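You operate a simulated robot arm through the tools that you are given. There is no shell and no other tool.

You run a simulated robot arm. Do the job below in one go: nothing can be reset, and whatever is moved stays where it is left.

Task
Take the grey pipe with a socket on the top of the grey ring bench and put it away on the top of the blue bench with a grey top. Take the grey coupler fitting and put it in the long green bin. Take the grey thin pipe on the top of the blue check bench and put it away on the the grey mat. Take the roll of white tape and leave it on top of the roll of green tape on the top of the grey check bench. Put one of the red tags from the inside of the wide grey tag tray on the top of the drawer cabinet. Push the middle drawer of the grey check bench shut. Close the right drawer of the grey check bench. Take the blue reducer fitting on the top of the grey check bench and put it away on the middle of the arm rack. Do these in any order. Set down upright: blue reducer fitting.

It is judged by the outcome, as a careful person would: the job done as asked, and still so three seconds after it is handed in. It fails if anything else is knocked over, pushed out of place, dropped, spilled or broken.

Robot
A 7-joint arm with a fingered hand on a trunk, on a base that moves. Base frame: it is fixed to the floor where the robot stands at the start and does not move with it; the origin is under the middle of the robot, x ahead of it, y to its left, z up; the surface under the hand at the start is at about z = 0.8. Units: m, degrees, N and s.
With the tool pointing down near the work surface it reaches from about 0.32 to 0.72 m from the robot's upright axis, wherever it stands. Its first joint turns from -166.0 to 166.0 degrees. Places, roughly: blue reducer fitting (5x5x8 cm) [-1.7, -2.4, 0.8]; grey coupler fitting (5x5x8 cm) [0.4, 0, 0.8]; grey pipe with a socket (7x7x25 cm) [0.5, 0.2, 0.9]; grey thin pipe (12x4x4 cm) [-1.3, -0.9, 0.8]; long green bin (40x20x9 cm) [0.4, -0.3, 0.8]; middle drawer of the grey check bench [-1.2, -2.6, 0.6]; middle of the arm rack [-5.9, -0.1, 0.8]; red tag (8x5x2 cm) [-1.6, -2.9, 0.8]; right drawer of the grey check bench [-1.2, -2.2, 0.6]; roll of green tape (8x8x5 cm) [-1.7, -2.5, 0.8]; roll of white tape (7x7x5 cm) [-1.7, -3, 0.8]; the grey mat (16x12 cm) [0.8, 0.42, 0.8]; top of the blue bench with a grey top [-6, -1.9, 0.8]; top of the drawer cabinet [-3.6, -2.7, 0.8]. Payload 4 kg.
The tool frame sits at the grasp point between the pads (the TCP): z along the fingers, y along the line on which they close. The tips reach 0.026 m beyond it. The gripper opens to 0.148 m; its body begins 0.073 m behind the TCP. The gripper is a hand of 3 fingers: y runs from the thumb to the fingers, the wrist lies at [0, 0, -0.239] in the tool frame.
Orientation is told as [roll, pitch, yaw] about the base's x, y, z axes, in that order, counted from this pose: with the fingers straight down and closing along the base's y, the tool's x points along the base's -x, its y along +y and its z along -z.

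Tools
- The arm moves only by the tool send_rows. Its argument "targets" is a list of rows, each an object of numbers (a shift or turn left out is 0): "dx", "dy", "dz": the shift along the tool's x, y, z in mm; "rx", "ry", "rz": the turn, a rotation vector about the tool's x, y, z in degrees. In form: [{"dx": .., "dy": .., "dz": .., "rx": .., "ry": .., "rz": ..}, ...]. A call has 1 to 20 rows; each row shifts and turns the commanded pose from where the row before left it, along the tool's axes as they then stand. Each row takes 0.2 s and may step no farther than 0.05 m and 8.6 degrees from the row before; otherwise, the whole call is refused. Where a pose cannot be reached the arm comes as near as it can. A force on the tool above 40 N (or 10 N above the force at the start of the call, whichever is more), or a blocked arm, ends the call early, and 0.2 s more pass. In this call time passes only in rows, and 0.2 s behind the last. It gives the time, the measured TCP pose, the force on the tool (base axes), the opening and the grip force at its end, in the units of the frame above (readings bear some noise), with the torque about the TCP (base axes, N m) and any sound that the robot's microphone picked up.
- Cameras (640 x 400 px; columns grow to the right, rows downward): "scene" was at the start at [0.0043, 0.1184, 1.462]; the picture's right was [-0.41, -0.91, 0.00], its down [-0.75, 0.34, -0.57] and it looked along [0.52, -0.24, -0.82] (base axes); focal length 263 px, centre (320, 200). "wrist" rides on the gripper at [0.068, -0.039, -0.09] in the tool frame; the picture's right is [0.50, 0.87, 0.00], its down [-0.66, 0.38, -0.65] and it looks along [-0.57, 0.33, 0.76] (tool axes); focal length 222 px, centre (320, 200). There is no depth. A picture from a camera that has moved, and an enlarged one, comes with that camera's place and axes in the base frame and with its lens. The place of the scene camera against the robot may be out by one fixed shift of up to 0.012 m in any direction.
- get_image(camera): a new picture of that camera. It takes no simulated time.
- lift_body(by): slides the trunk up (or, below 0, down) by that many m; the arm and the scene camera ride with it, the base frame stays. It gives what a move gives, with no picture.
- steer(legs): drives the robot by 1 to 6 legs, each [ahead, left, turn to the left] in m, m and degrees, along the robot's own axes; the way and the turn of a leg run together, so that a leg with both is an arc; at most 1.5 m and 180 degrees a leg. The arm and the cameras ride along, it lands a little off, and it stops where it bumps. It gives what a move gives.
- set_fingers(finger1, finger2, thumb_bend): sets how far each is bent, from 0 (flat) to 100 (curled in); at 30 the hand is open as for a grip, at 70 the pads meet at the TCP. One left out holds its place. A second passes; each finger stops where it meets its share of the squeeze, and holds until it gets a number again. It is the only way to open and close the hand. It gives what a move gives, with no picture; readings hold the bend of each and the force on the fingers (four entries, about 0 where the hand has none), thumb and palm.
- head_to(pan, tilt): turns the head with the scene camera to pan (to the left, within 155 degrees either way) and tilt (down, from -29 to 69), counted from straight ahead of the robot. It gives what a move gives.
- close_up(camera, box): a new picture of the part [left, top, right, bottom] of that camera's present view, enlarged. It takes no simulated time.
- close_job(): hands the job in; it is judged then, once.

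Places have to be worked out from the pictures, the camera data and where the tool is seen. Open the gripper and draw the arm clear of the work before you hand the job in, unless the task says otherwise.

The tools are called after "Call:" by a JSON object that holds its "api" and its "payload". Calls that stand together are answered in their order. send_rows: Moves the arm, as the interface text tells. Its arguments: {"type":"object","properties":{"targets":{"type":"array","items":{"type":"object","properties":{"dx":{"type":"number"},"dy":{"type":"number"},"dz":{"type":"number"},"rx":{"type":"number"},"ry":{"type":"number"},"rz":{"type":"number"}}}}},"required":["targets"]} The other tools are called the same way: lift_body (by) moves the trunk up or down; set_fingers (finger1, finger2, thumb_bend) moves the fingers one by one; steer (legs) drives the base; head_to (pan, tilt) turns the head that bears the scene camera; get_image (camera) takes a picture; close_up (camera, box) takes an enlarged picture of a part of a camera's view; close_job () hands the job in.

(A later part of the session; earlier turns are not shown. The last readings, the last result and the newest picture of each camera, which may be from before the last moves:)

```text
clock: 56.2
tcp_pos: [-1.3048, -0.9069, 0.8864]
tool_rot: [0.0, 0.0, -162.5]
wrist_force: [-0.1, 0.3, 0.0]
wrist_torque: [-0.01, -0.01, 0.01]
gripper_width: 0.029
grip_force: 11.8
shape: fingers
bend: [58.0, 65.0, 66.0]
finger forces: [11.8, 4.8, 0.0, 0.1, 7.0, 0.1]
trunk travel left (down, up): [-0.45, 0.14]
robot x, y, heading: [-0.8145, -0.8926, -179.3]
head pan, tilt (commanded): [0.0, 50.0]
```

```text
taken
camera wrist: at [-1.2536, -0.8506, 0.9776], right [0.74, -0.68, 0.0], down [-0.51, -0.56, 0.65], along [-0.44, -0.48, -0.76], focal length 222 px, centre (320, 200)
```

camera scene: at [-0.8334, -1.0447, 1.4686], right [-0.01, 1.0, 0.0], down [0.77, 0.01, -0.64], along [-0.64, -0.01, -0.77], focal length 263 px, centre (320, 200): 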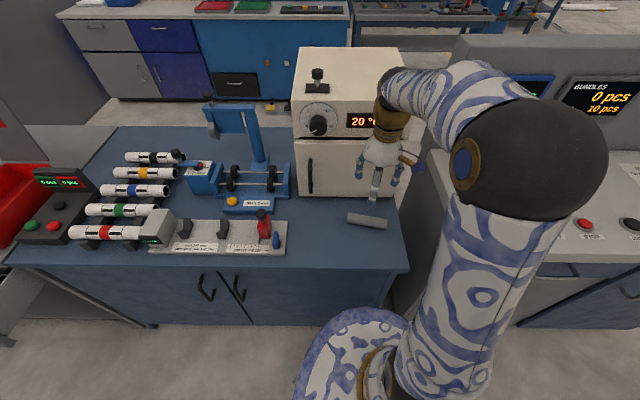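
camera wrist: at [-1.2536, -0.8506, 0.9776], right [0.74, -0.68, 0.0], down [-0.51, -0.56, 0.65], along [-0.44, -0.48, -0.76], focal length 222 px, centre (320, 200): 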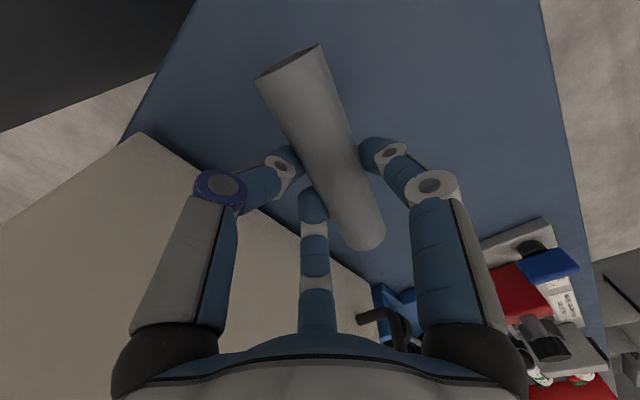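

The pipe is secure in the hand. I raise it to z ≈ 1.15, then back off and drive round to the left end of the ring bench facing the mat.

Call:
{"api": "send_rows", "payload": {"targets": [{"dz": -40}, {"dz": -40}, {"dz": -40}, {"dz": -40}, {"dz": -40}, {"dz": -40}, {"dz": -30}]}}

Call:
{"api": "steer", "payload": {"legs": [[-0.42, 0, 0], [0, 0, 90]]}}

Call:
{"api": "head_to", "payload": {"pan": 90, "tilt": 30}}

Call:
{"api": "get_image", "payload": {"camera": "scene"}}

Call:
{"api": "get_image", "payload": {"camera": "wrist"}}

```text
clock: 57.8
tcp_pos: [-1.304, -0.9071, 1.157]
tool_rot: [0.0, 0.0, -162.4]
wrist_force: [0.6, 0.1, 0.2]
wrist_torque: [0.01, 0.0, -0.01]
gripper_width: 0.0285
grip_force: 12.0
shape: fingers
bend: [58.0, 66.0, 66.0]
finger forces: [11.8, 4.7, 0.0, 0.1, 6.9, 0.0]
trunk travel left (down, up): [-0.45, 0.14]
robot x, y, heading: [-0.817, -0.889, -179.4]
head pan, tilt (commanded): [0.0, 50.0]
```

```text
clock: 64.2
tcp_pos: [-0.38, -1.3731, 1.1568]
tool_rot: [0.0, 0.0, -72.4]
wrist_force: [0.3, -0.2, -0.7]
wrist_torque: [-0.02, 0.0, 0.03]
gripper_width: 0.0281
grip_force: 10.9
shape: fingers
bend: [58.0, 66.0, 66.0]
finger forces: [10.9, 4.4, 0.0, 0.1, 6.5, 0.0]
trunk travel left (down, up): [-0.45, 0.14]
robot x, y, heading: [-0.3997, -0.8844, -89.2]
head pan, tilt (commanded): [0.0, 50.0]
```

```text
clock: 65.8
tcp_pos: [-0.3795, -1.3747, 1.1568]
tool_rot: [0.0, 0.1, -72.4]
wrist_force: [0.5, 0.0, -0.6]
wrist_torque: [0.03, -0.01, -0.02]
gripper_width: 0.028
grip_force: 11.4
shape: fingers
bend: [58.0, 66.0, 66.0]
finger forces: [10.9, 4.4, 0.0, 0.1, 6.6, 0.0]
trunk travel left (down, up): [-0.45, 0.14]
robot x, y, heading: [-0.3981, -0.8855, -89.3]
head pan, tilt (commanded): [90.0, 30.0]
```

```text
taken
camera scene: at [-0.158, -0.8249, 1.4981], right [0.01, -1.0, 0.0], down [-0.5, -0.01, -0.87], along [0.87, 0.01, -0.5], focal length 263 px, centre (320, 200)
```

scene: 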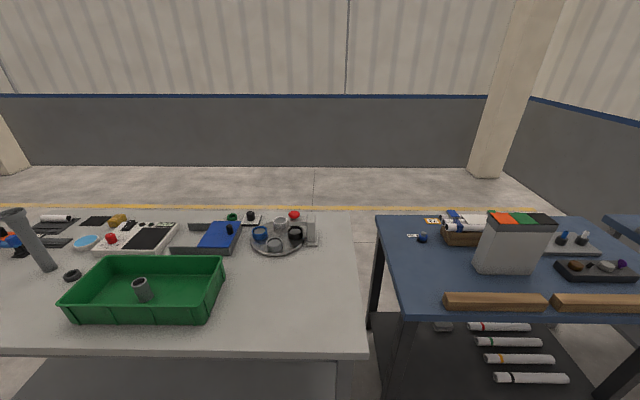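

```text
taken
camera wrist: at [-0.4385, -1.3217, 1.2483], right [0.67, 0.74, 0.0], down [0.56, -0.51, 0.65], along [0.48, -0.44, -0.76], focal length 222 px, centre (320, 200)
```

wrist: 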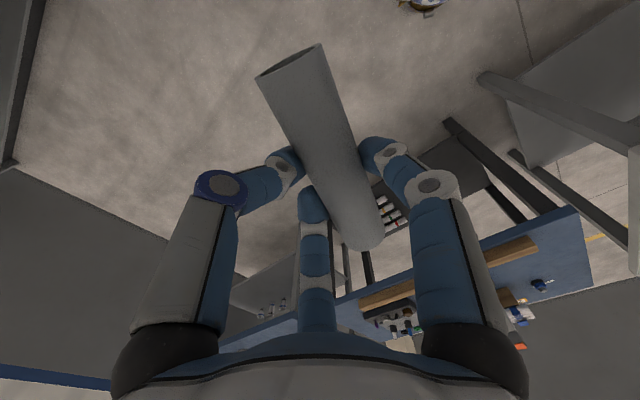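

The way is clear along the aisle. I drive backwards (towards +y) past the ring bench end, then sideways to stand left of the bench facing the mat.

Call:
{"api": "steer", "payload": {"legs": [[-1.45, 0, 0], [-0.46, 0, 0], [0, 1.17, 0]]}}

Call:
{"api": "head_to", "payload": {"pan": 0, "tilt": 50}}

Call:
{"api": "get_image", "payload": {"camera": "scene"}}

Call:
{"api": "get_image", "payload": {"camera": "wrist"}}

```text
clock: 80.9
tcp_pos: [0.7727, 0.515, 1.1571]
tool_rot: [0.0, 0.0, -73.7]
wrist_force: [0.3, 0.7, 0.2]
wrist_torque: [-0.02, 0.01, 0.0]
gripper_width: 0.0279
grip_force: 10.5
shape: fingers
bend: [58.0, 66.0, 66.0]
finger forces: [11.0, 4.4, 0.1, 0.0, 6.5, 0.0]
trunk travel left (down, up): [-0.45, 0.14]
robot x, y, heading: [0.7703, 1.0062, -90.8]
head pan, tilt (commanded): [90.0, 30.0]
```

```text
clock: 82.5
tcp_pos: [0.7729, 0.5149, 1.1575]
tool_rot: [0.0, 0.0, -73.8]
wrist_force: [0.3, 0.2, -0.5]
wrist_torque: [0.01, 0.01, -0.01]
gripper_width: 0.0283
grip_force: 10.7
shape: fingers
bend: [58.0, 66.0, 66.0]
finger forces: [10.9, 4.4, 0.0, 0.0, 6.6, 0.1]
trunk travel left (down, up): [-0.45, 0.14]
robot x, y, heading: [0.7686, 1.0056, -90.6]
head pan, tilt (commanded): [0.0, 50.0]
```

```text
taken
camera scene: at [0.9165, 0.9819, 1.4685], right [-1.0, 0.01, 0.0], down [0.01, 0.77, -0.64], along [-0.01, -0.64, -0.77], focal length 263 px, centre (320, 200)
```

scene: 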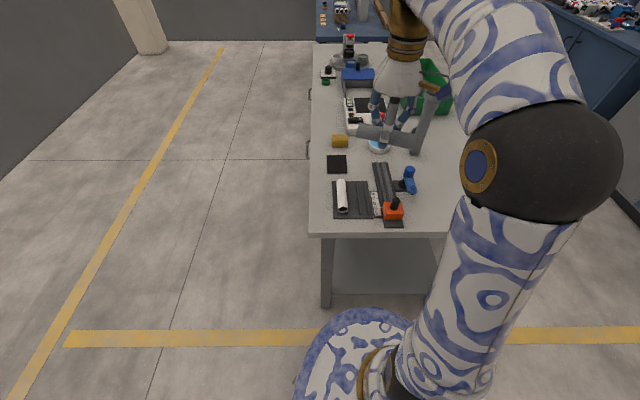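

```text
taken
camera wrist: at [0.7152, 0.5681, 1.2483], right [0.69, 0.72, 0.0], down [0.55, -0.52, 0.65], along [0.47, -0.45, -0.76], focal length 222 px, centre (320, 200)
```

wrist: 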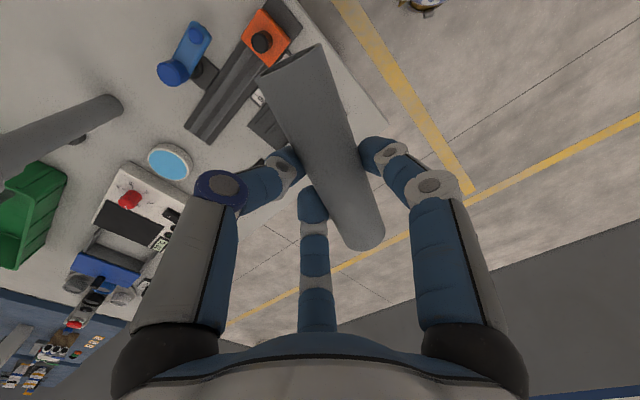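

Call:
{"api": "close_up", "payload": {"camera": "scene", "box": [310, 125, 470, 225]}}

```text
4.00 times, centred on (390, 175) of scene
camera zoom: at [0.9165, 0.9819, 1.4685], right [-1.0, 0.01, 0.0], down [0.01, 0.77, -0.64], along [-0.01, -0.64, -0.77], focal length 1051 px, centre (40, 300)
```

zoom: 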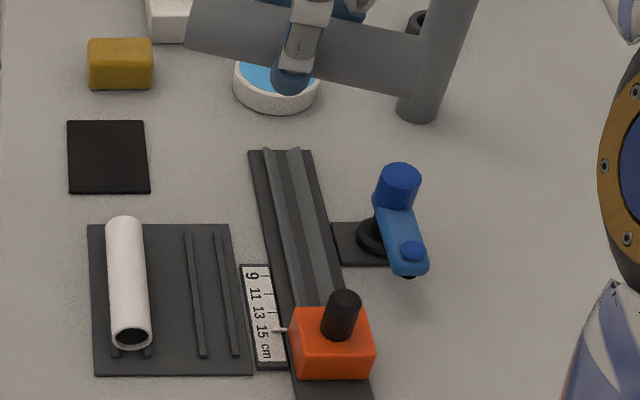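

The grey pipe belongs in the free rib slot of the mat, centred about [0.767, 0.42] and running along y, beside the white tube at x ≈ 0.836. I try turning the hand so its single finger faces away from the tube, watching whether the wrist follows.

Call:
{"api": "send_rows", "payload": {"targets": [{"rz": -8.5}, {"rz": -8.5}, {"rz": -8.5}, {"rz": -8.5}, {"rz": -8.5}, {"rz": -8.5}, {"rz": -8.5}, {"rz": -8.5}, {"rz": -8.5}, {"rz": -8.5}]}}

```text
clock: 84.7
tcp_pos: [0.7714, 0.5162, 1.157]
tool_rot: [0.0, -0.1, 11.3]
wrist_force: [-0.4, 0.1, -0.5]
wrist_torque: [0.01, 0.01, 0.01]
gripper_width: 0.0281
grip_force: 11.0
shape: fingers
bend: [58.0, 66.0, 66.0]
finger forces: [11.1, 4.5, 0.0, 0.0, 6.6, 0.0]
trunk travel left (down, up): [-0.45, 0.14]
robot x, y, heading: [0.768, 1.0056, -90.6]
head pan, tilt (commanded): [0.0, 50.0]
```

The wrist follows well (yaw now 11.3°). I turn the remaining 25° and move over the slot at z ≈ 1.0.

Call:
{"api": "send_rows", "payload": {"targets": [{"rz": -8.4}, {"rz": -8.4}, {"rz": -8.4}]}}

Call:
{"api": "get_image", "payload": {"camera": "wrist"}}

Call:
{"api": "close_up", "payload": {"camera": "scene", "box": [310, 85, 470, 235]}}

```text
clock: 85.5
tcp_pos: [0.776, 0.52, 1.1525]
tool_rot: [-0.2, 0.0, 36.3]
wrist_force: [0.2, 0.4, -0.1]
wrist_torque: [-0.03, -0.01, 0.0]
gripper_width: 0.0273
grip_force: 10.8
shape: fingers
bend: [58.0, 66.0, 67.0]
finger forces: [11.3, 4.6, 0.1, 0.0, 6.6, 0.0]
out of reach, approached as far as the arm can: row 3
trunk travel left (down, up): [-0.45, 0.14]
robot x, y, heading: [0.7687, 1.0066, -90.5]
head pan, tilt (commanded): [0.0, 50.0]
```

```text
taken
camera wrist: at [0.7432, 0.4475, 1.2441], right [-0.92, 0.4, 0.0], down [0.3, 0.69, 0.65], along [0.26, 0.6, -0.76], focal length 222 px, centre (320, 200)
```

wrist: 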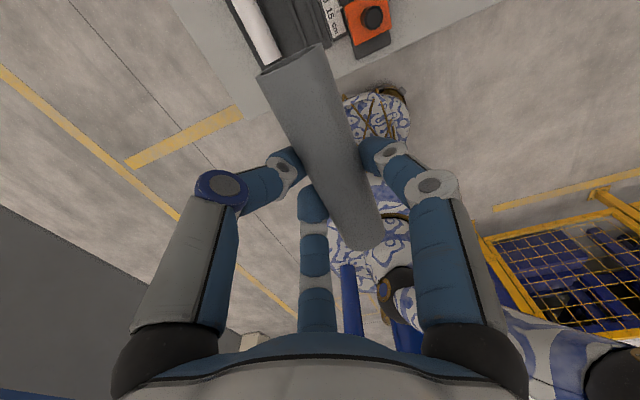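

```text
2.67 times, centred on (390, 160) of scene
camera zoom: at [0.9166, 0.9824, 1.4686], right [-1.0, 0.01, 0.0], down [0.01, 0.77, -0.64], along [-0.01, -0.64, -0.77], focal length 701 px, centre (133, 307)
```

zoom: 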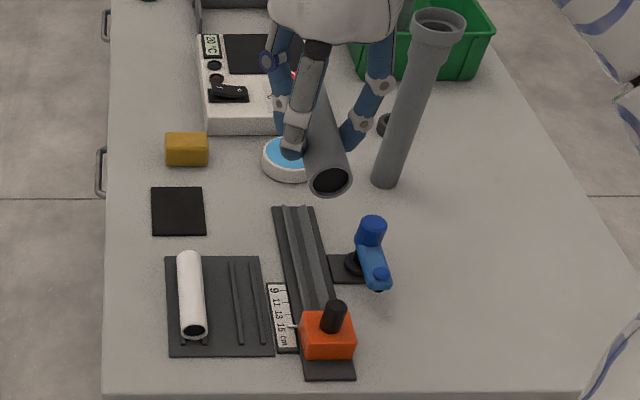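

That is the wrist's limit. Moving the base 0.25 m to its right lets the shoulder take part of the turn, so I do that before going to the slot.

Call:
{"api": "steer", "payload": {"legs": [[0.03, -0.27, 0]]}}

```text
clock: 87.4
tcp_pos: [0.5061, 0.4919, 1.1525]
tool_rot: [0.0, 0.0, 36.2]
wrist_force: [-0.3, 0.1, -0.1]
wrist_torque: [0.0, -0.01, 0.0]
gripper_width: 0.0276
grip_force: 11.1
shape: fingers
bend: [58.0, 66.0, 67.0]
finger forces: [11.3, 4.5, 0.0, 0.0, 6.7, 0.1]
trunk travel left (down, up): [-0.45, 0.14]
robot x, y, heading: [0.4961, 0.977, -90.8]
head pan, tilt (commanded): [0.0, 50.0]
```

Robot now at [0.50, 0.98]. I carry the pipe over the slot (TCP target about [0.778, 0.4215] given the pipe's offset in the hand), then descend to z ≈ 0.95.

Call:
{"api": "send_rows", "payload": {"targets": [{"dx": -25.4, "dy": -31}, {"dx": -25.4, "dy": -31}, {"dx": -25.4, "dy": -31}, {"dx": -25.4, "dy": -31}, {"dx": -25.4, "dy": -31}, {"dx": -25.4, "dy": -31}, {"dx": -25.4, "dy": -31}, {"dz": 35}, {"dz": 35}, {"dz": 35}, {"dz": 35}, {"dz": 35}, {"dz": 25}]}}

Call:
{"api": "get_image", "payload": {"camera": "wrist"}}

Call:
{"api": "get_image", "payload": {"camera": "scene"}}

```text
clock: 90.2
tcp_pos: [0.7717, 0.4386, 0.939]
tool_rot: [-0.2, 0.1, 36.2]
wrist_force: [-0.5, -0.1, 0.5]
wrist_torque: [0.03, 0.03, 0.01]
gripper_width: 0.0274
grip_force: 11.2
shape: fingers
bend: [58.0, 66.0, 67.0]
finger forces: [11.2, 4.7, 0.1, 0.0, 6.6, 0.0]
out of reach, approached as far as the arm can: row 6, 7
trunk travel left (down, up): [-0.45, 0.14]
robot x, y, heading: [0.4981, 0.9751, -90.6]
head pan, tilt (commanded): [0.0, 50.0]
```

```text
taken
camera wrist: at [0.7396, 0.367, 1.0294], right [-0.92, 0.4, 0.0], down [0.3, 0.69, 0.65], along [0.26, 0.6, -0.76], focal length 222 px, centre (320, 200)
```

wrist: 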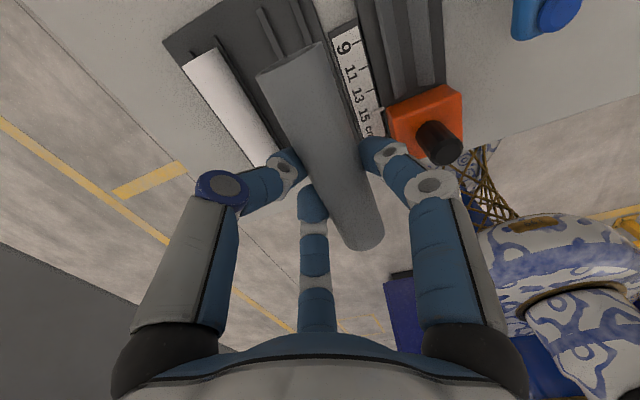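

```text
taken
camera scene: at [0.647, 0.9543, 1.4685], right [-1.0, 0.01, 0.0], down [0.01, 0.77, -0.64], along [-0.01, -0.64, -0.77], focal length 263 px, centre (320, 200)
```

scene: 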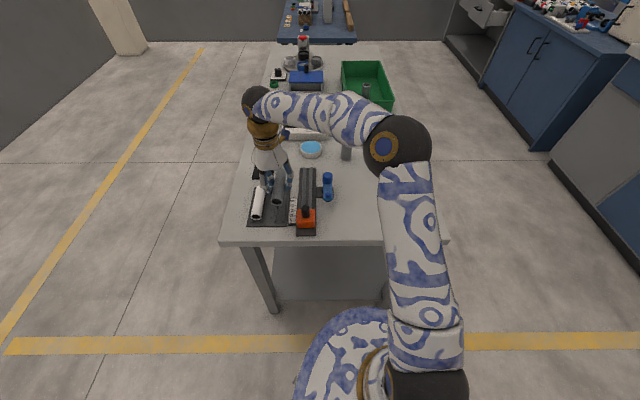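

The hand is at [0.772, 0.439, 0.939], just short of the aimed place. I enlarge the wrist view to measure the ribs against the pipe.

Call:
{"api": "close_up", "payload": {"camera": "wrist", "box": [160, 0, 400, 150]}}

Call:
{"api": "close_up", "payload": {"camera": "scene", "box": [225, 140, 345, 240]}}

```text
2.67 times, centred on (280, 75) of wrist
camera zoom: at [0.7396, 0.367, 1.0294], right [-0.92, 0.4, 0.0], down [0.3, 0.69, 0.65], along [0.26, 0.6, -0.76], focal length 592 px, centre (427, 533)
```

zoom: 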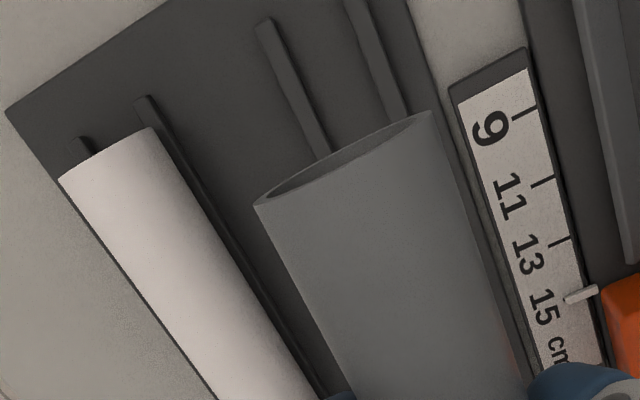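

```text
4.00 times, centred on (285, 190) of scene
camera zoom: at [0.647, 0.9543, 1.4685], right [-1.0, 0.01, 0.0], down [0.01, 0.77, -0.64], along [-0.01, -0.64, -0.77], focal length 1051 px, centre (460, 240)
```

zoom: 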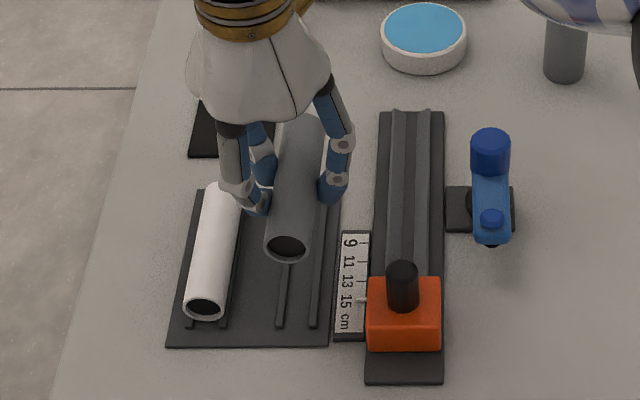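

Ribs measured at x ≈ 0.757 and 0.782 (slot centre 0.769), while the pipe is at x ≈ 0.761, centred y ≈ 0.437. I shift +8 mm in x and -22 mm in y, and check it is reachable.

Call:
{"api": "send_rows", "payload": {"targets": [{"dx": 3.2, "dy": -11.2}, {"dx": 3.3, "dy": -11.3}]}}

```text
clock: 90.8
tcp_pos: [0.7802, 0.4165, 0.9385]
tool_rot: [-0.1, 0.0, 36.2]
wrist_force: [-0.3, 0.4, -0.5]
wrist_torque: [-0.03, 0.02, -0.01]
gripper_width: 0.0273
grip_force: 11.7
shape: fingers
bend: [58.0, 66.0, 67.0]
finger forces: [11.2, 4.6, 0.0, 0.0, 6.7, 0.1]
trunk travel left (down, up): [-0.45, 0.14]
robot x, y, heading: [0.497, 0.9752, -90.7]
head pan, tilt (commanded): [0.0, 50.0]
```

Reached: the pipe is now over the slot at about [0.769, 0.415]. I descend to about 1 cm above the mat and check both views.

Call:
{"api": "send_rows", "payload": {"targets": [{"dz": 25}, {"dz": 25}, {"dz": 20}, {"dz": 13}]}}

Call:
{"api": "close_up", "payload": {"camera": "wrist", "box": [120, 0, 440, 200]}}

Call:
{"api": "close_up", "payload": {"camera": "scene", "box": [225, 140, 345, 240]}}

```text
clock: 91.8
tcp_pos: [0.7804, 0.4157, 0.8546]
tool_rot: [-0.1, 0.0, 36.2]
wrist_force: [0.1, -0.2, -1.1]
wrist_torque: [0.0, -0.02, 0.01]
gripper_width: 0.027
grip_force: 11.0
shape: fingers
bend: [58.0, 66.0, 67.0]
finger forces: [11.3, 4.7, 0.0, 0.0, 6.6, 0.1]
trunk travel left (down, up): [-0.45, 0.14]
robot x, y, heading: [0.4975, 0.9782, -90.6]
head pan, tilt (commanded): [0.0, 50.0]
```

```text
2.00 times, centred on (280, 100) of wrist
camera zoom: at [0.7472, 0.3445, 0.9467], right [-0.92, 0.4, 0.0], down [0.3, 0.69, 0.65], along [0.26, 0.6, -0.76], focal length 444 px, centre (400, 400)
```

zoom: 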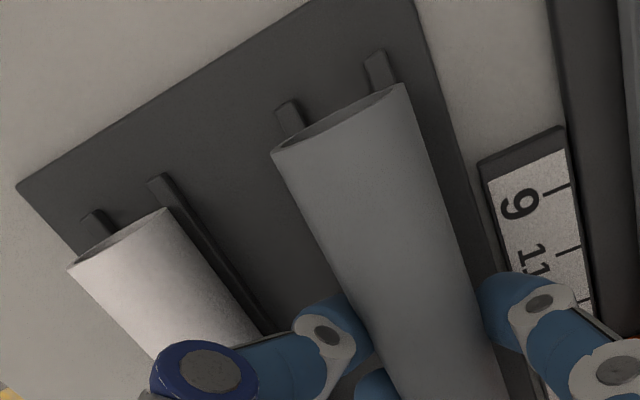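

```text
4.00 times, centred on (285, 190) of scene
camera zoom: at [0.647, 0.9544, 1.4685], right [-1.0, 0.01, 0.0], down [0.01, 0.77, -0.64], along [-0.01, -0.64, -0.77], focal length 1051 px, centre (460, 240)
```

zoom: 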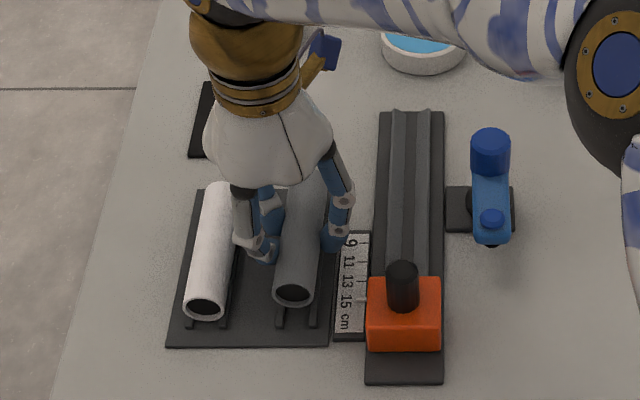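

The pipe lines up with the two ribs, about 1.5 cm above the mat. I lower in small steps until it touches.

Call:
{"api": "send_rows", "payload": {"targets": [{"dz": 4}, {"dz": 3}, {"dz": 2}]}}

Call:
{"api": "send_rows", "payload": {"targets": [{"dz": 1.5}, {"dz": 1.5}]}}

```text
clock: 92.6
tcp_pos: [0.7796, 0.416, 0.8473]
tool_rot: [-0.1, -0.1, 36.3]
wrist_force: [-0.1, 0.2, -1.2]
wrist_torque: [-0.01, -0.05, 0.0]
gripper_width: 0.0272
grip_force: 10.7
shape: fingers
bend: [58.0, 66.0, 67.0]
finger forces: [11.3, 4.6, 0.0, 0.0, 6.6, 0.1]
trunk travel left (down, up): [-0.45, 0.14]
robot x, y, heading: [0.4997, 0.973, -90.7]
head pan, tilt (commanded): [0.0, 50.0]
```

```text
clock: 93.2
tcp_pos: [0.7791, 0.4155, 0.8436]
tool_rot: [-0.1, 0.0, 36.3]
wrist_force: [-0.5, -0.2, -0.4]
wrist_torque: [-0.01, 0.01, 0.01]
gripper_width: 0.0271
grip_force: 11.3
shape: fingers
bend: [58.0, 66.0, 67.0]
finger forces: [11.2, 4.6, 0.0, 0.0, 6.7, 0.0]
trunk travel left (down, up): [-0.45, 0.14]
robot x, y, heading: [0.4976, 0.9767, -90.4]
head pan, tilt (commanded): [0.0, 50.0]
```

Call:
{"api": "send_rows", "payload": {"targets": [{"dz": 1.5}, {"dz": 1}]}}

```text
clock: 93.8
tcp_pos: [0.7799, 0.4157, 0.8411]
tool_rot: [-0.1, 0.0, 36.1]
wrist_force: [1.1, 0.0, 4.2]
wrist_torque: [-0.07, 0.05, 0.01]
gripper_width: 0.0272
grip_force: 11.5
shape: fingers
bend: [58.0, 66.0, 67.0]
finger forces: [11.2, 4.7, 0.0, 0.0, 7.7, 0.1]
trunk travel left (down, up): [-0.45, 0.14]
robot x, y, heading: [0.4957, 0.9737, -90.5]
head pan, tilt (commanded): [0.0, 50.0]
```

First contact (about 4 N). I press 1 mm more to seat it, then open the fingers a small amount to release.

Call:
{"api": "send_rows", "payload": {"targets": [{"dz": 1}]}}

Call:
{"api": "set_fingers", "payload": {"finger1": 55, "finger2": 61, "thumb_bend": 61}}

Call:
{"api": "close_up", "payload": {"camera": "wrist", "box": [120, 0, 440, 200]}}

```text
clock: 94.2
tcp_pos: [0.7814, 0.417, 0.8406]
tool_rot: [-0.3, 0.0, 36.3]
wrist_force: [3.3, -0.1, 7.2]
wrist_torque: [-0.03, 0.09, 0.06]
gripper_width: 0.0269
grip_force: 13.0
shape: fingers
bend: [58.0, 66.0, 67.0]
finger forces: [11.3, 5.0, 0.1, 0.0, 9.5, 0.0]
trunk travel left (down, up): [-0.45, 0.14]
robot x, y, heading: [0.5008, 0.976, -90.3]
head pan, tilt (commanded): [0.0, 50.0]
```

```text
clock: 95.2
tcp_pos: [0.7787, 0.4164, 0.8391]
tool_rot: [-0.1, 0.0, 36.2]
wrist_force: [0.9, -0.9, 0.8]
wrist_torque: [-0.02, -0.01, -0.04]
gripper_width: 0.0359
grip_force: 0.8
shape: fingers
bend: [55.0, 61.0, 61.0]
finger forces: [0.0, 1.0, 0.0, 0.1, 0.1, 0.0]
trunk travel left (down, up): [-0.45, 0.14]
robot x, y, heading: [0.4942, 0.9784, -90.7]
head pan, tilt (commanded): [0.0, 50.0]
```

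```text
2.00 times, centred on (280, 100) of wrist
camera zoom: at [0.7473, 0.344, 0.9316], right [-0.92, 0.4, 0.0], down [0.3, 0.69, 0.65], along [0.26, 0.6, -0.76], focal length 444 px, centre (400, 400)
```

zoom: 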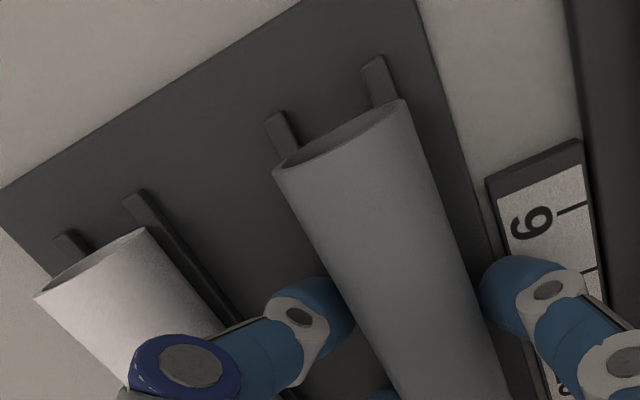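

The pipe sits between the ribs. Finger 2 still touches lightly, so I open it slightly more and then raise the hand straight up.

Call:
{"api": "set_fingers", "payload": {"finger1": 54, "finger2": 58, "thumb_bend": 60}}

Call:
{"api": "send_rows", "payload": {"targets": [{"dz": -3}, {"dz": -5}, {"dz": -10}]}}

Call:
{"api": "get_image", "payload": {"camera": "wrist"}}

```text
clock: 96.2
tcp_pos: [0.7793, 0.4167, 0.8393]
tool_rot: [-0.1, 0.0, 36.2]
wrist_force: [0.9, -0.6, 0.1]
wrist_torque: [-0.01, 0.0, -0.02]
gripper_width: 0.0389
grip_force: 0.3
shape: fingers
bend: [54.0, 57.0, 60.0]
finger forces: [0.3, 0.2, 0.1, 0.0, 0.0, 0.0]
trunk travel left (down, up): [-0.45, 0.14]
robot x, y, heading: [0.4972, 0.9771, -90.5]
head pan, tilt (commanded): [0.0, 50.0]
```

```text
clock: 97.0
tcp_pos: [0.7803, 0.4163, 0.8588]
tool_rot: [-0.2, 0.1, 36.3]
wrist_force: [-0.4, 0.6, 0.2]
wrist_torque: [0.04, 0.01, -0.01]
gripper_width: 0.039
grip_force: 0.0
shape: fingers
bend: [54.0, 57.0, 60.0]
finger forces: [0.1, 0.2, 0.0, 0.0, 0.0, 0.0]
trunk travel left (down, up): [-0.45, 0.14]
robot x, y, heading: [0.4985, 0.9766, -90.8]
head pan, tilt (commanded): [0.0, 50.0]
```

```text
taken
camera wrist: at [0.7474, 0.3443, 0.9496], right [-0.92, 0.4, 0.0], down [0.3, 0.69, 0.65], along [0.26, 0.6, -0.76], focal length 222 px, centre (320, 200)
```

wrist: 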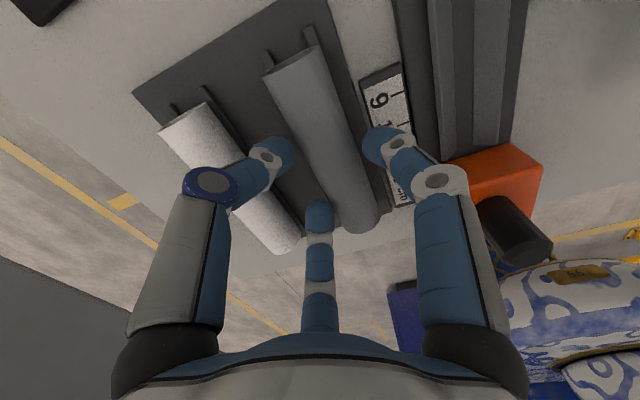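

The pipe stays in its slot and the white tube is untouched. I raise the hand well clear and check from the head camera.

Call:
{"api": "send_rows", "payload": {"targets": [{"dz": -30}, {"dz": -40}, {"dz": -40}, {"dz": -40}, {"dz": -40}, {"dz": -40}, {"dz": -40}, {"dz": -30}]}}

Call:
{"api": "close_up", "payload": {"camera": "scene", "box": [205, 100, 405, 240]}}

```text
clock: 98.8
tcp_pos: [0.7702, 0.4404, 1.1404]
tool_rot: [0.0, 0.1, 36.2]
wrist_force: [0.4, 0.1, -0.1]
wrist_torque: [0.02, -0.04, 0.0]
gripper_width: 0.0393
grip_force: 0.1
shape: fingers
bend: [54.0, 57.0, 60.0]
finger forces: [0.0, 0.0, 0.1, 0.1, 0.0, 0.1]
out of reach, approached as far as the arm can: row 7, 8
trunk travel left (down, up): [-0.45, 0.14]
robot x, y, heading: [0.4994, 0.977, -90.3]
head pan, tilt (commanded): [0.0, 50.0]
```

```text
2.86 times, centred on (305, 170) of scene
camera zoom: at [0.6471, 0.9543, 1.4685], right [-1.0, 0.01, 0.0], down [0.01, 0.77, -0.64], along [-0.01, -0.64, -0.77], focal length 751 px, centre (363, 286)
```

zoom: 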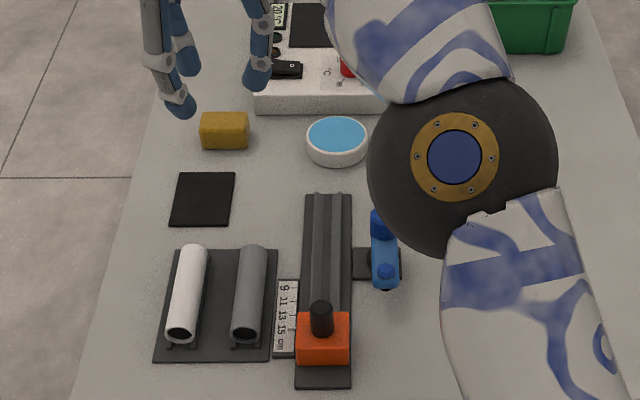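

The thin pipe is parked neatly on the mat. I now bring the arm back in front of the robot at rest yaw, opening the hand for the socket pipe next.

Call:
{"api": "send_rows", "payload": {"targets": [{"dx": 24.5, "dy": 33.3}, {"dx": 24.5, "dy": 33.3}, {"dx": 24.5, "dy": 33.3}, {"dx": 24.5, "dy": 33.3}, {"dx": 24.5, "dy": 33.3}, {"dx": 24.5, "dy": 33.3}, {"dx": 24.5, "dy": 33.3}]}}

Call:
{"api": "send_rows", "payload": {"targets": [{"rz": 8.45}, {"rz": 8.45}, {"rz": 8.45}, {"rz": 8.45}, {"rz": 8.45}, {"rz": 8.45}, {"rz": 8.45}, {"rz": 8.45}, {"rz": 8.45}, {"rz": 8.45}, {"rz": 8.45}, {"rz": 8.45}, {"rz": 8.45}, {"rz": 8.45}, {"rz": 8.45}]}}

Call:
{"api": "set_fingers", "payload": {"finger1": 30, "finger2": 30, "thumb_bend": 30}}

```text
clock: 100.4
tcp_pos: [0.4929, 0.5268, 1.1389]
tool_rot: [0.0, 0.0, 36.3]
wrist_force: [0.5, 0.1, 0.3]
wrist_torque: [-0.01, -0.03, 0.0]
gripper_width: 0.0396
grip_force: 0.1
shape: fingers
bend: [54.0, 57.0, 60.0]
finger forces: [0.0, 0.1, 0.0, 0.0, 0.1, 0.0]
trunk travel left (down, up): [-0.45, 0.14]
robot x, y, heading: [0.4976, 0.9772, -90.7]
head pan, tilt (commanded): [0.0, 50.0]
```

```text
clock: 103.6
tcp_pos: [0.4948, 0.5273, 1.1388]
tool_rot: [0.1, -0.1, -90.6]
wrist_force: [0.4, 0.5, -0.2]
wrist_torque: [-0.02, 0.0, 0.02]
gripper_width: 0.0394
grip_force: 0.1
shape: fingers
bend: [54.0, 57.0, 60.0]
finger forces: [0.0, 0.0, 0.0, 0.0, 0.1, 0.0]
trunk travel left (down, up): [-0.45, 0.14]
robot x, y, heading: [0.4955, 0.9785, -90.6]
head pan, tilt (commanded): [0.0, 50.0]
```

```text
clock: 104.6
tcp_pos: [0.4931, 0.5273, 1.1394]
tool_rot: [0.0, -0.2, -90.5]
wrist_force: [-0.8, 0.5, 0.4]
wrist_torque: [-0.04, -0.01, -0.01]
gripper_width: 0.1266
grip_force: 0.1
shape: fingers
bend: [30.0, 30.0, 30.0]
finger forces: [0.0, 0.0, 0.0, 0.0, 0.1, 0.0]
trunk travel left (down, up): [-0.45, 0.14]
robot x, y, heading: [0.4964, 0.9761, -90.7]
head pan, tilt (commanded): [0.0, 50.0]
```

I lift the hand to z ≈ 1.25, then drive back in front of the ring bench opposite the socket pipe.

Call:
{"api": "send_rows", "payload": {"targets": [{"dz": -40}, {"dz": -40}, {"dz": -30}]}}

Call:
{"api": "steer", "payload": {"legs": [[0, -0.87, 0], [0.81, 0, 0], [0, 0, 90.6], [0.36, 0, 0]]}}

Call:
{"api": "head_to", "payload": {"pan": 0, "tilt": 45}}

Call:
{"api": "get_image", "payload": {"camera": "scene"}}

Call:
{"api": "get_image", "payload": {"camera": "wrist"}}

```text
clock: 105.4
tcp_pos: [0.4945, 0.526, 1.2494]
tool_rot: [0.1, 0.0, -90.4]
wrist_force: [0.1, -0.5, 0.4]
wrist_torque: [-0.02, 0.0, 0.02]
gripper_width: 0.1267
grip_force: 0.2
shape: fingers
bend: [30.0, 30.0, 30.0]
finger forces: [0.0, 0.0, 0.0, 0.0, 0.0, 0.1]
trunk travel left (down, up): [-0.45, 0.14]
robot x, y, heading: [0.4974, 0.9767, -90.7]
head pan, tilt (commanded): [0.0, 50.0]
```

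```text
clock: 119.7
tcp_pos: [0.4368, 0.1795, 1.2488]
tool_rot: [0.0, -0.1, 0.3]
wrist_force: [0.1, 0.6, 0.4]
wrist_torque: [0.01, -0.01, 0.05]
gripper_width: 0.1268
grip_force: 0.0
shape: fingers
bend: [30.0, 30.0, 30.0]
finger forces: [0.0, 0.0, 0.0, 0.0, 0.0, 0.1]
trunk travel left (down, up): [-0.45, 0.14]
robot x, y, heading: [-0.0125, 0.177, -0.1]
head pan, tilt (commanded): [0.0, 50.0]
```

```text
clock: 120.4
tcp_pos: [0.4366, 0.1783, 1.2508]
tool_rot: [0.0, -0.1, 0.3]
wrist_force: [-1.1, 0.5, -0.6]
wrist_torque: [-0.02, 0.02, 0.0]
gripper_width: 0.1266
grip_force: 0.0
shape: fingers
bend: [30.0, 30.0, 30.0]
finger forces: [0.0, 0.0, 0.0, 0.1, 0.0, 0.0]
trunk travel left (down, up): [-0.45, 0.14]
robot x, y, heading: [-0.0115, 0.1736, 0.3]
head pan, tilt (commanded): [0.0, 45.0]
```

```text
taken
camera scene: at [0.0061, 0.3236, 1.4754], right [0.0, -1.0, 0.0], down [-0.71, 0.0, -0.71], along [0.71, 0.0, -0.71], focal length 263 px, centre (320, 200)
```

scene: 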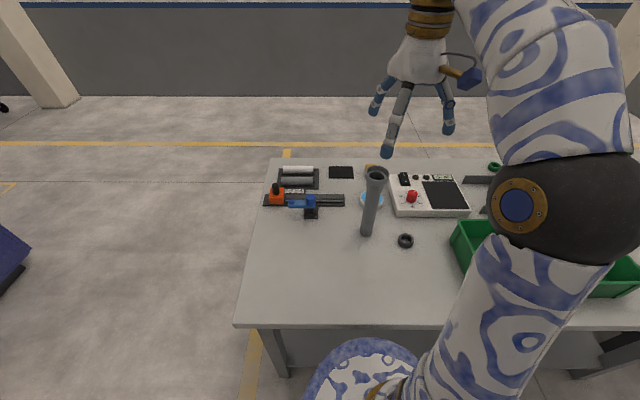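

```text
taken
camera wrist: at [0.3677, 0.1383, 1.3407], right [-0.5, 0.86, 0.0], down [0.65, 0.38, 0.66], along [0.57, 0.33, -0.76], focal length 222 px, centre (320, 200)
```

wrist: 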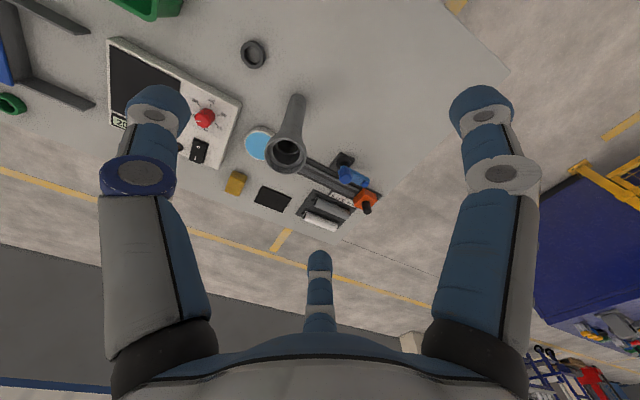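

Call:
{"api": "close_up", "payload": {"camera": "wrist", "box": [200, 60, 400, 220]}}

Call:
{"api": "close_up", "payload": {"camera": "scene", "box": [320, 140, 440, 260]}}

```text
2.50 times, centred on (300, 140) of wrist
camera zoom: at [0.3677, 0.1383, 1.3407], right [-0.5, 0.86, 0.0], down [0.65, 0.38, 0.66], along [0.57, 0.33, -0.76], focal length 555 px, centre (370, 350)
```

zoom: 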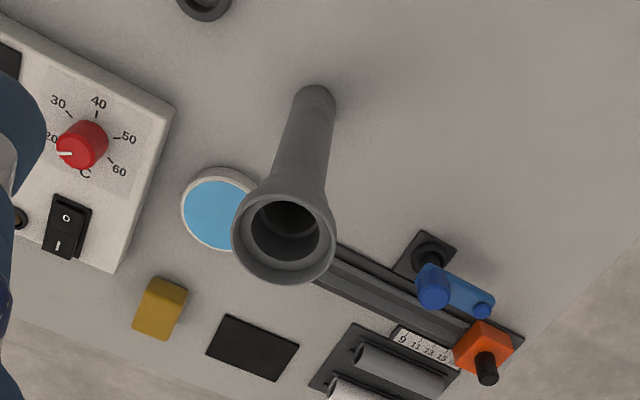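

```text
3.33 times, centred on (380, 200) of scene
camera zoom: at [0.0061, 0.3236, 1.4754], right [0.0, -1.0, 0.0], down [-0.71, 0.0, -0.71], along [0.71, 0.0, -0.71], focal length 876 px, centre (120, 200)
```

zoom: 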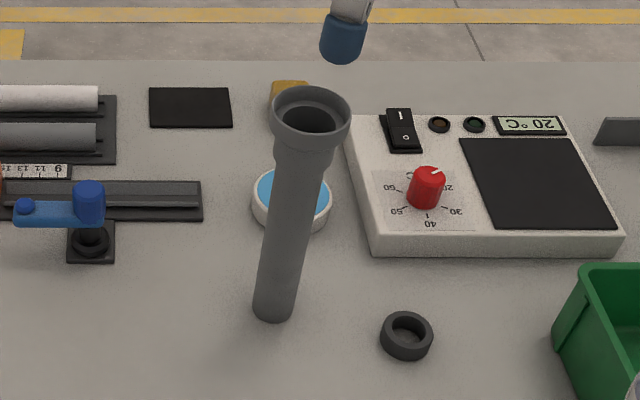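

The socket pipe stands at [0.534, 0.1755] with a 7 cm rim at about z = 1.05 and a narrower neck below. I move over it and stop with the fingertips just above the rim.

Call:
{"api": "send_rows", "payload": {"targets": [{"dx": -33, "dy": -1}, {"dx": -33, "dy": -1}, {"dx": -31.4, "dy": -1}, {"dz": 35}, {"dz": 35}, {"dz": 30}, {"dz": 30}]}}

Call:
{"api": "get_image", "payload": {"camera": "wrist"}}

Call:
{"api": "get_image", "payload": {"camera": "scene"}}

```text
clock: 122.0
tcp_pos: [0.4695, 0.1784, 1.1184]
tool_rot: [0.0, -0.1, 0.2]
wrist_force: [-0.2, 0.0, -0.1]
wrist_torque: [0.04, 0.03, -0.03]
gripper_width: 0.1268
grip_force: 0.1
shape: fingers
bend: [30.0, 30.0, 30.0]
finger forces: [0.0, 0.0, 0.0, 0.0, 0.0, 0.0]
out of reach, approached as far as the arm can: row 2, 3
trunk travel left (down, up): [-0.45, 0.14]
robot x, y, heading: [-0.0163, 0.1741, -0.2]
head pan, tilt (commanded): [0.0, 45.0]
```

```text
taken
camera wrist: at [0.4006, 0.1377, 1.2102], right [-0.5, 0.86, 0.0], down [0.65, 0.38, 0.66], along [0.57, 0.33, -0.76], focal length 222 px, centre (320, 200)
```

wrist: 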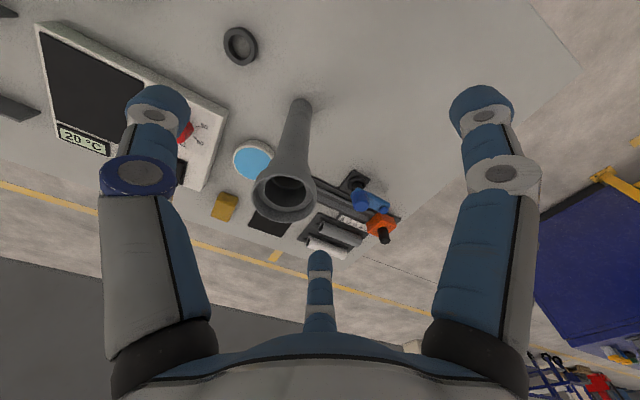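

```text
taken
camera scene: at [0.0062, 0.3235, 1.4755], right [0.0, -1.0, 0.0], down [-0.71, 0.0, -0.71], along [0.71, 0.0, -0.71], focal length 263 px, centre (320, 200)
```

scene: 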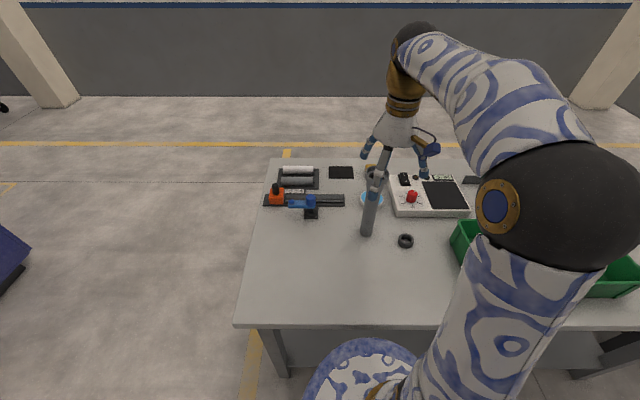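

At this height the arm's forward reach is limited. Raising the trunk will give it more room, so I lift the body by 0.13 m and then move forward over the pipe.

Call:
{"api": "lift_body", "payload": {"by": 0.13}}

Call:
{"api": "send_rows", "payload": {"targets": [{"dx": -22, "dy": -1}, {"dx": -22, "dy": -1}, {"dx": -20, "dy": -1}]}}

Call:
{"api": "get_image", "payload": {"camera": "wrist"}}

```text
clock: 123.6
tcp_pos: [0.4696, 0.1786, 1.2486]
tool_rot: [0.1, 0.0, 0.4]
wrist_force: [0.5, -0.7, -0.1]
wrist_torque: [0.01, 0.0, 0.0]
gripper_width: 0.1268
grip_force: 0.0
shape: fingers
bend: [30.0, 30.0, 30.0]
finger forces: [0.1, 0.0, 0.0, 0.0, 0.1, 0.0]
trunk travel left (down, up): [-0.58, 0.01]
robot x, y, heading: [-0.0156, 0.1749, 0.1]
head pan, tilt (commanded): [0.0, 45.0]
```

```text
clock: 124.4
tcp_pos: [0.534, 0.1751, 1.2485]
tool_rot: [0.0, -0.1, 0.3]
wrist_force: [-0.1, 0.2, -0.4]
wrist_torque: [0.03, -0.02, 0.0]
gripper_width: 0.1265
grip_force: 0.2
shape: fingers
bend: [30.0, 30.0, 30.0]
finger forces: [0.1, 0.1, 0.1, 0.0, 0.0, 0.1]
trunk travel left (down, up): [-0.58, 0.01]
robot x, y, heading: [-0.0134, 0.1755, 0.4]
head pan, tilt (commanded): [0.0, 45.0]
```

```text
taken
camera wrist: at [0.4649, 0.1352, 1.3399], right [-0.5, 0.86, 0.0], down [0.65, 0.38, 0.66], along [0.57, 0.33, -0.76], focal length 222 px, centre (320, 200)
```

wrist: 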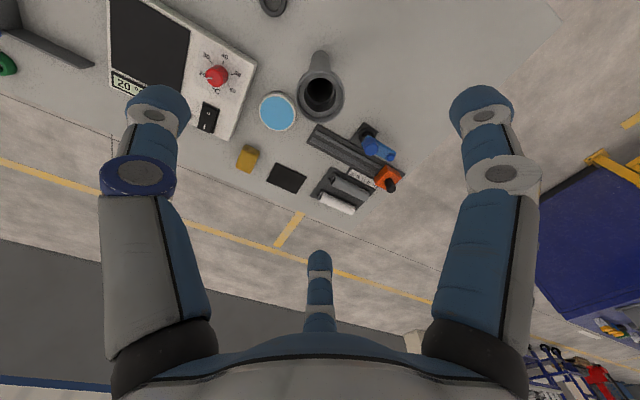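

Now directly above: the rim centre reads [0.537, 0.177]. I nudge 3 mm and descend with the fingers around the rim to z ≈ 1.09, then check.

Call:
{"api": "send_rows", "payload": {"targets": [{"dx": -3, "dy": 1.5, "dz": 30}, {"dz": 35}, {"dz": 35}, {"dz": 35}, {"dz": 23}]}}

Call:
{"api": "get_image", "payload": {"camera": "wrist"}}

```text
clock: 125.6
tcp_pos: [0.5367, 0.178, 1.0897]
tool_rot: [0.1, -0.1, 0.3]
wrist_force: [0.8, 0.3, -0.1]
wrist_torque: [-0.04, 0.01, -0.01]
gripper_width: 0.1269
grip_force: 0.1
shape: fingers
bend: [30.0, 30.0, 30.0]
finger forces: [0.1, 0.1, 0.0, 0.0, 0.0, 0.1]
trunk travel left (down, up): [-0.58, 0.01]
robot x, y, heading: [-0.0132, 0.1793, 0.3]
head pan, tilt (commanded): [0.0, 45.0]
```

```text
taken
camera wrist: at [0.4676, 0.1374, 1.1815], right [-0.5, 0.86, 0.0], down [0.65, 0.38, 0.66], along [0.57, 0.33, -0.76], focal length 222 px, centre (320, 200)
```

wrist: 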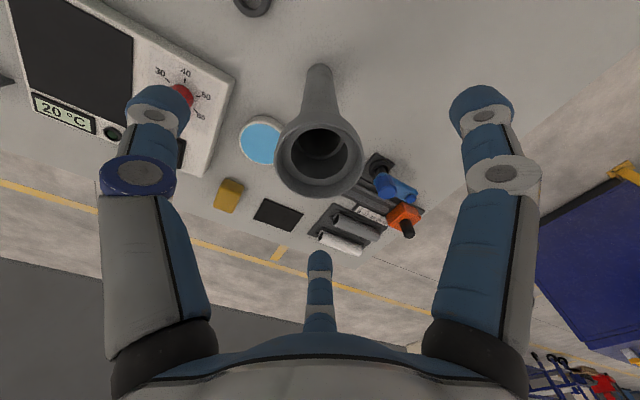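

The rim centre is at [0.534, 0.174], so I shift back 3 mm and lower another 9 cm so the pads come round the socket's neck below the rim.

Call:
{"api": "send_rows", "payload": {"targets": [{"dx": 2.5, "dy": -3.5, "dz": 20}, {"dz": 25}, {"dz": 25}, {"dz": 20}]}}

Call:
{"api": "get_image", "payload": {"camera": "wrist"}}

Call:
{"api": "close_up", "payload": {"camera": "scene", "box": [320, 90, 460, 250]}}

```text
clock: 126.6
tcp_pos: [0.5331, 0.1739, 1.0008]
tool_rot: [0.0, 0.0, 0.4]
wrist_force: [-0.4, 1.1, 0.2]
wrist_torque: [-0.03, 0.02, 0.01]
gripper_width: 0.1266
grip_force: 0.1
shape: fingers
bend: [30.0, 30.0, 30.0]
finger forces: [0.1, 0.0, 0.1, 0.0, 0.1, 0.0]
trunk travel left (down, up): [-0.58, 0.01]
robot x, y, heading: [-0.0136, 0.1753, 0.3]
head pan, tilt (commanded): [0.0, 45.0]
```

```text
taken
camera wrist: at [0.4652, 0.1337, 1.0923], right [-0.5, 0.86, 0.0], down [0.65, 0.38, 0.66], along [0.57, 0.33, -0.76], focal length 222 px, centre (320, 200)
```

wrist: 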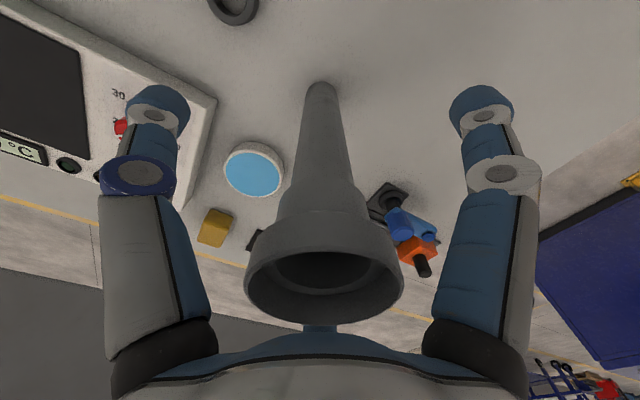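

```text
2.50 times, centred on (390, 170) of scene
camera zoom: at [0.0063, 0.3235, 1.6055], right [0.0, -1.0, 0.0], down [-0.71, 0.0, -0.71], along [0.71, 0.0, -0.71], focal length 657 px, centre (145, 275)
```

zoom: 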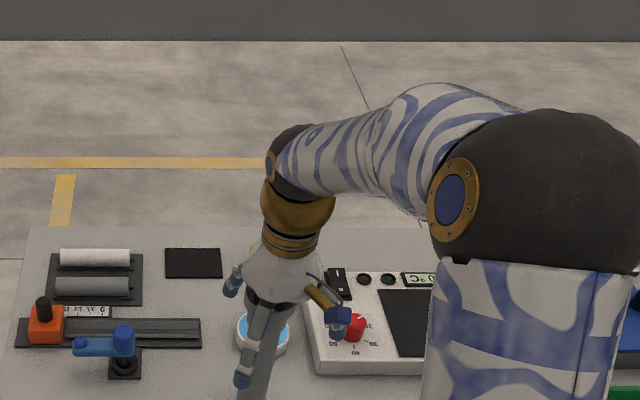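

The rim is 26 mm below the palm and centred. I close all three fingers on the neck.

Call:
{"api": "set_fingers", "payload": {"finger1": 70, "finger2": 70, "thumb_bend": 70}}

Call:
{"api": "get_image", "payload": {"camera": "wrist"}}

```text
clock: 127.6
tcp_pos: [0.5349, 0.1739, 1.0015]
tool_rot: [0.0, 0.0, 0.3]
wrist_force: [0.3, 0.2, -0.4]
wrist_torque: [0.01, 0.0, 0.0]
gripper_width: 0.0274
grip_force: 13.7
shape: fingers
bend: [60.0, 60.0, 63.0]
finger forces: [9.2, 8.9, 0.1, 0.0, 9.9, 0.1]
trunk travel left (down, up): [-0.58, 0.01]
robot x, y, heading: [-0.0128, 0.1789, 0.3]
head pan, tilt (commanded): [0.0, 45.0]
```

```text
taken
camera wrist: at [0.4652, 0.1337, 1.0925], right [-0.5, 0.86, 0.0], down [0.65, 0.38, 0.66], along [0.57, 0.33, -0.76], focal length 222 px, centre (320, 200)
```

wrist: 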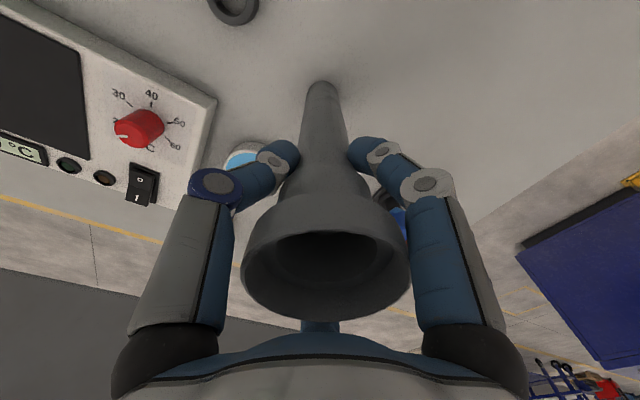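

Firm hold under the socket shoulder (about 9–10 N per finger). I lift it straight up 170 mm and check it hangs plumb.

Call:
{"api": "send_rows", "payload": {"targets": [{"dz": -10}, {"dz": -20}, {"dz": -35}, {"dz": -35}, {"dz": -35}, {"dz": -35}]}}

Call:
{"api": "get_image", "payload": {"camera": "wrist"}}

Call:
{"api": "get_image", "payload": {"camera": "scene"}}

```text
clock: 129.0
tcp_pos: [0.5337, 0.1733, 1.1723]
tool_rot: [0.0, -0.1, 0.3]
wrist_force: [0.4, -0.8, -1.0]
wrist_torque: [0.02, -0.01, 0.01]
gripper_width: 0.0274
grip_force: 13.9
shape: fingers
bend: [60.0, 60.0, 64.0]
finger forces: [9.2, 8.8, 0.1, 0.0, 9.9, 0.0]
trunk travel left (down, up): [-0.58, 0.01]
robot x, y, heading: [-0.0145, 0.1747, 0.4]
head pan, tilt (commanded): [0.0, 45.0]
```

```text
taken
camera wrist: at [0.4656, 0.1336, 1.2633], right [-0.51, 0.86, 0.0], down [0.65, 0.38, 0.66], along [0.57, 0.33, -0.76], focal length 222 px, centre (320, 200)
```

wrist: 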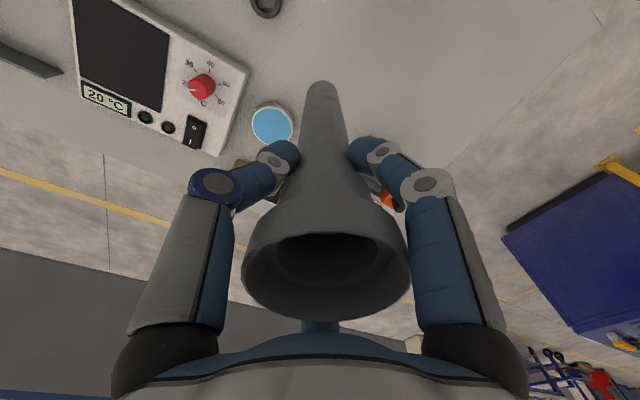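

```text
taken
camera scene: at [0.0061, 0.3236, 1.6054], right [0.0, -1.0, 0.0], down [-0.71, 0.0, -0.71], along [0.71, 0.0, -0.71], focal length 263 px, centre (320, 200)
```

scene: 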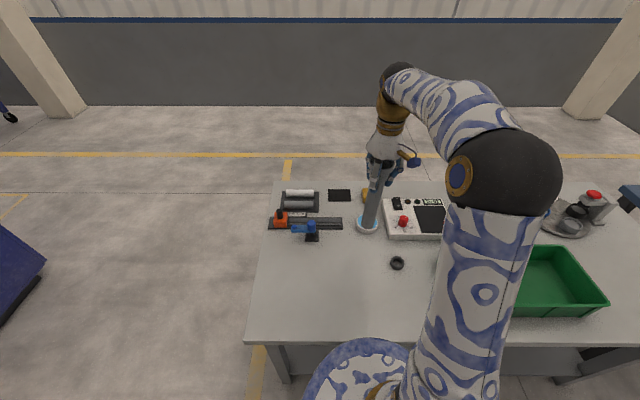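

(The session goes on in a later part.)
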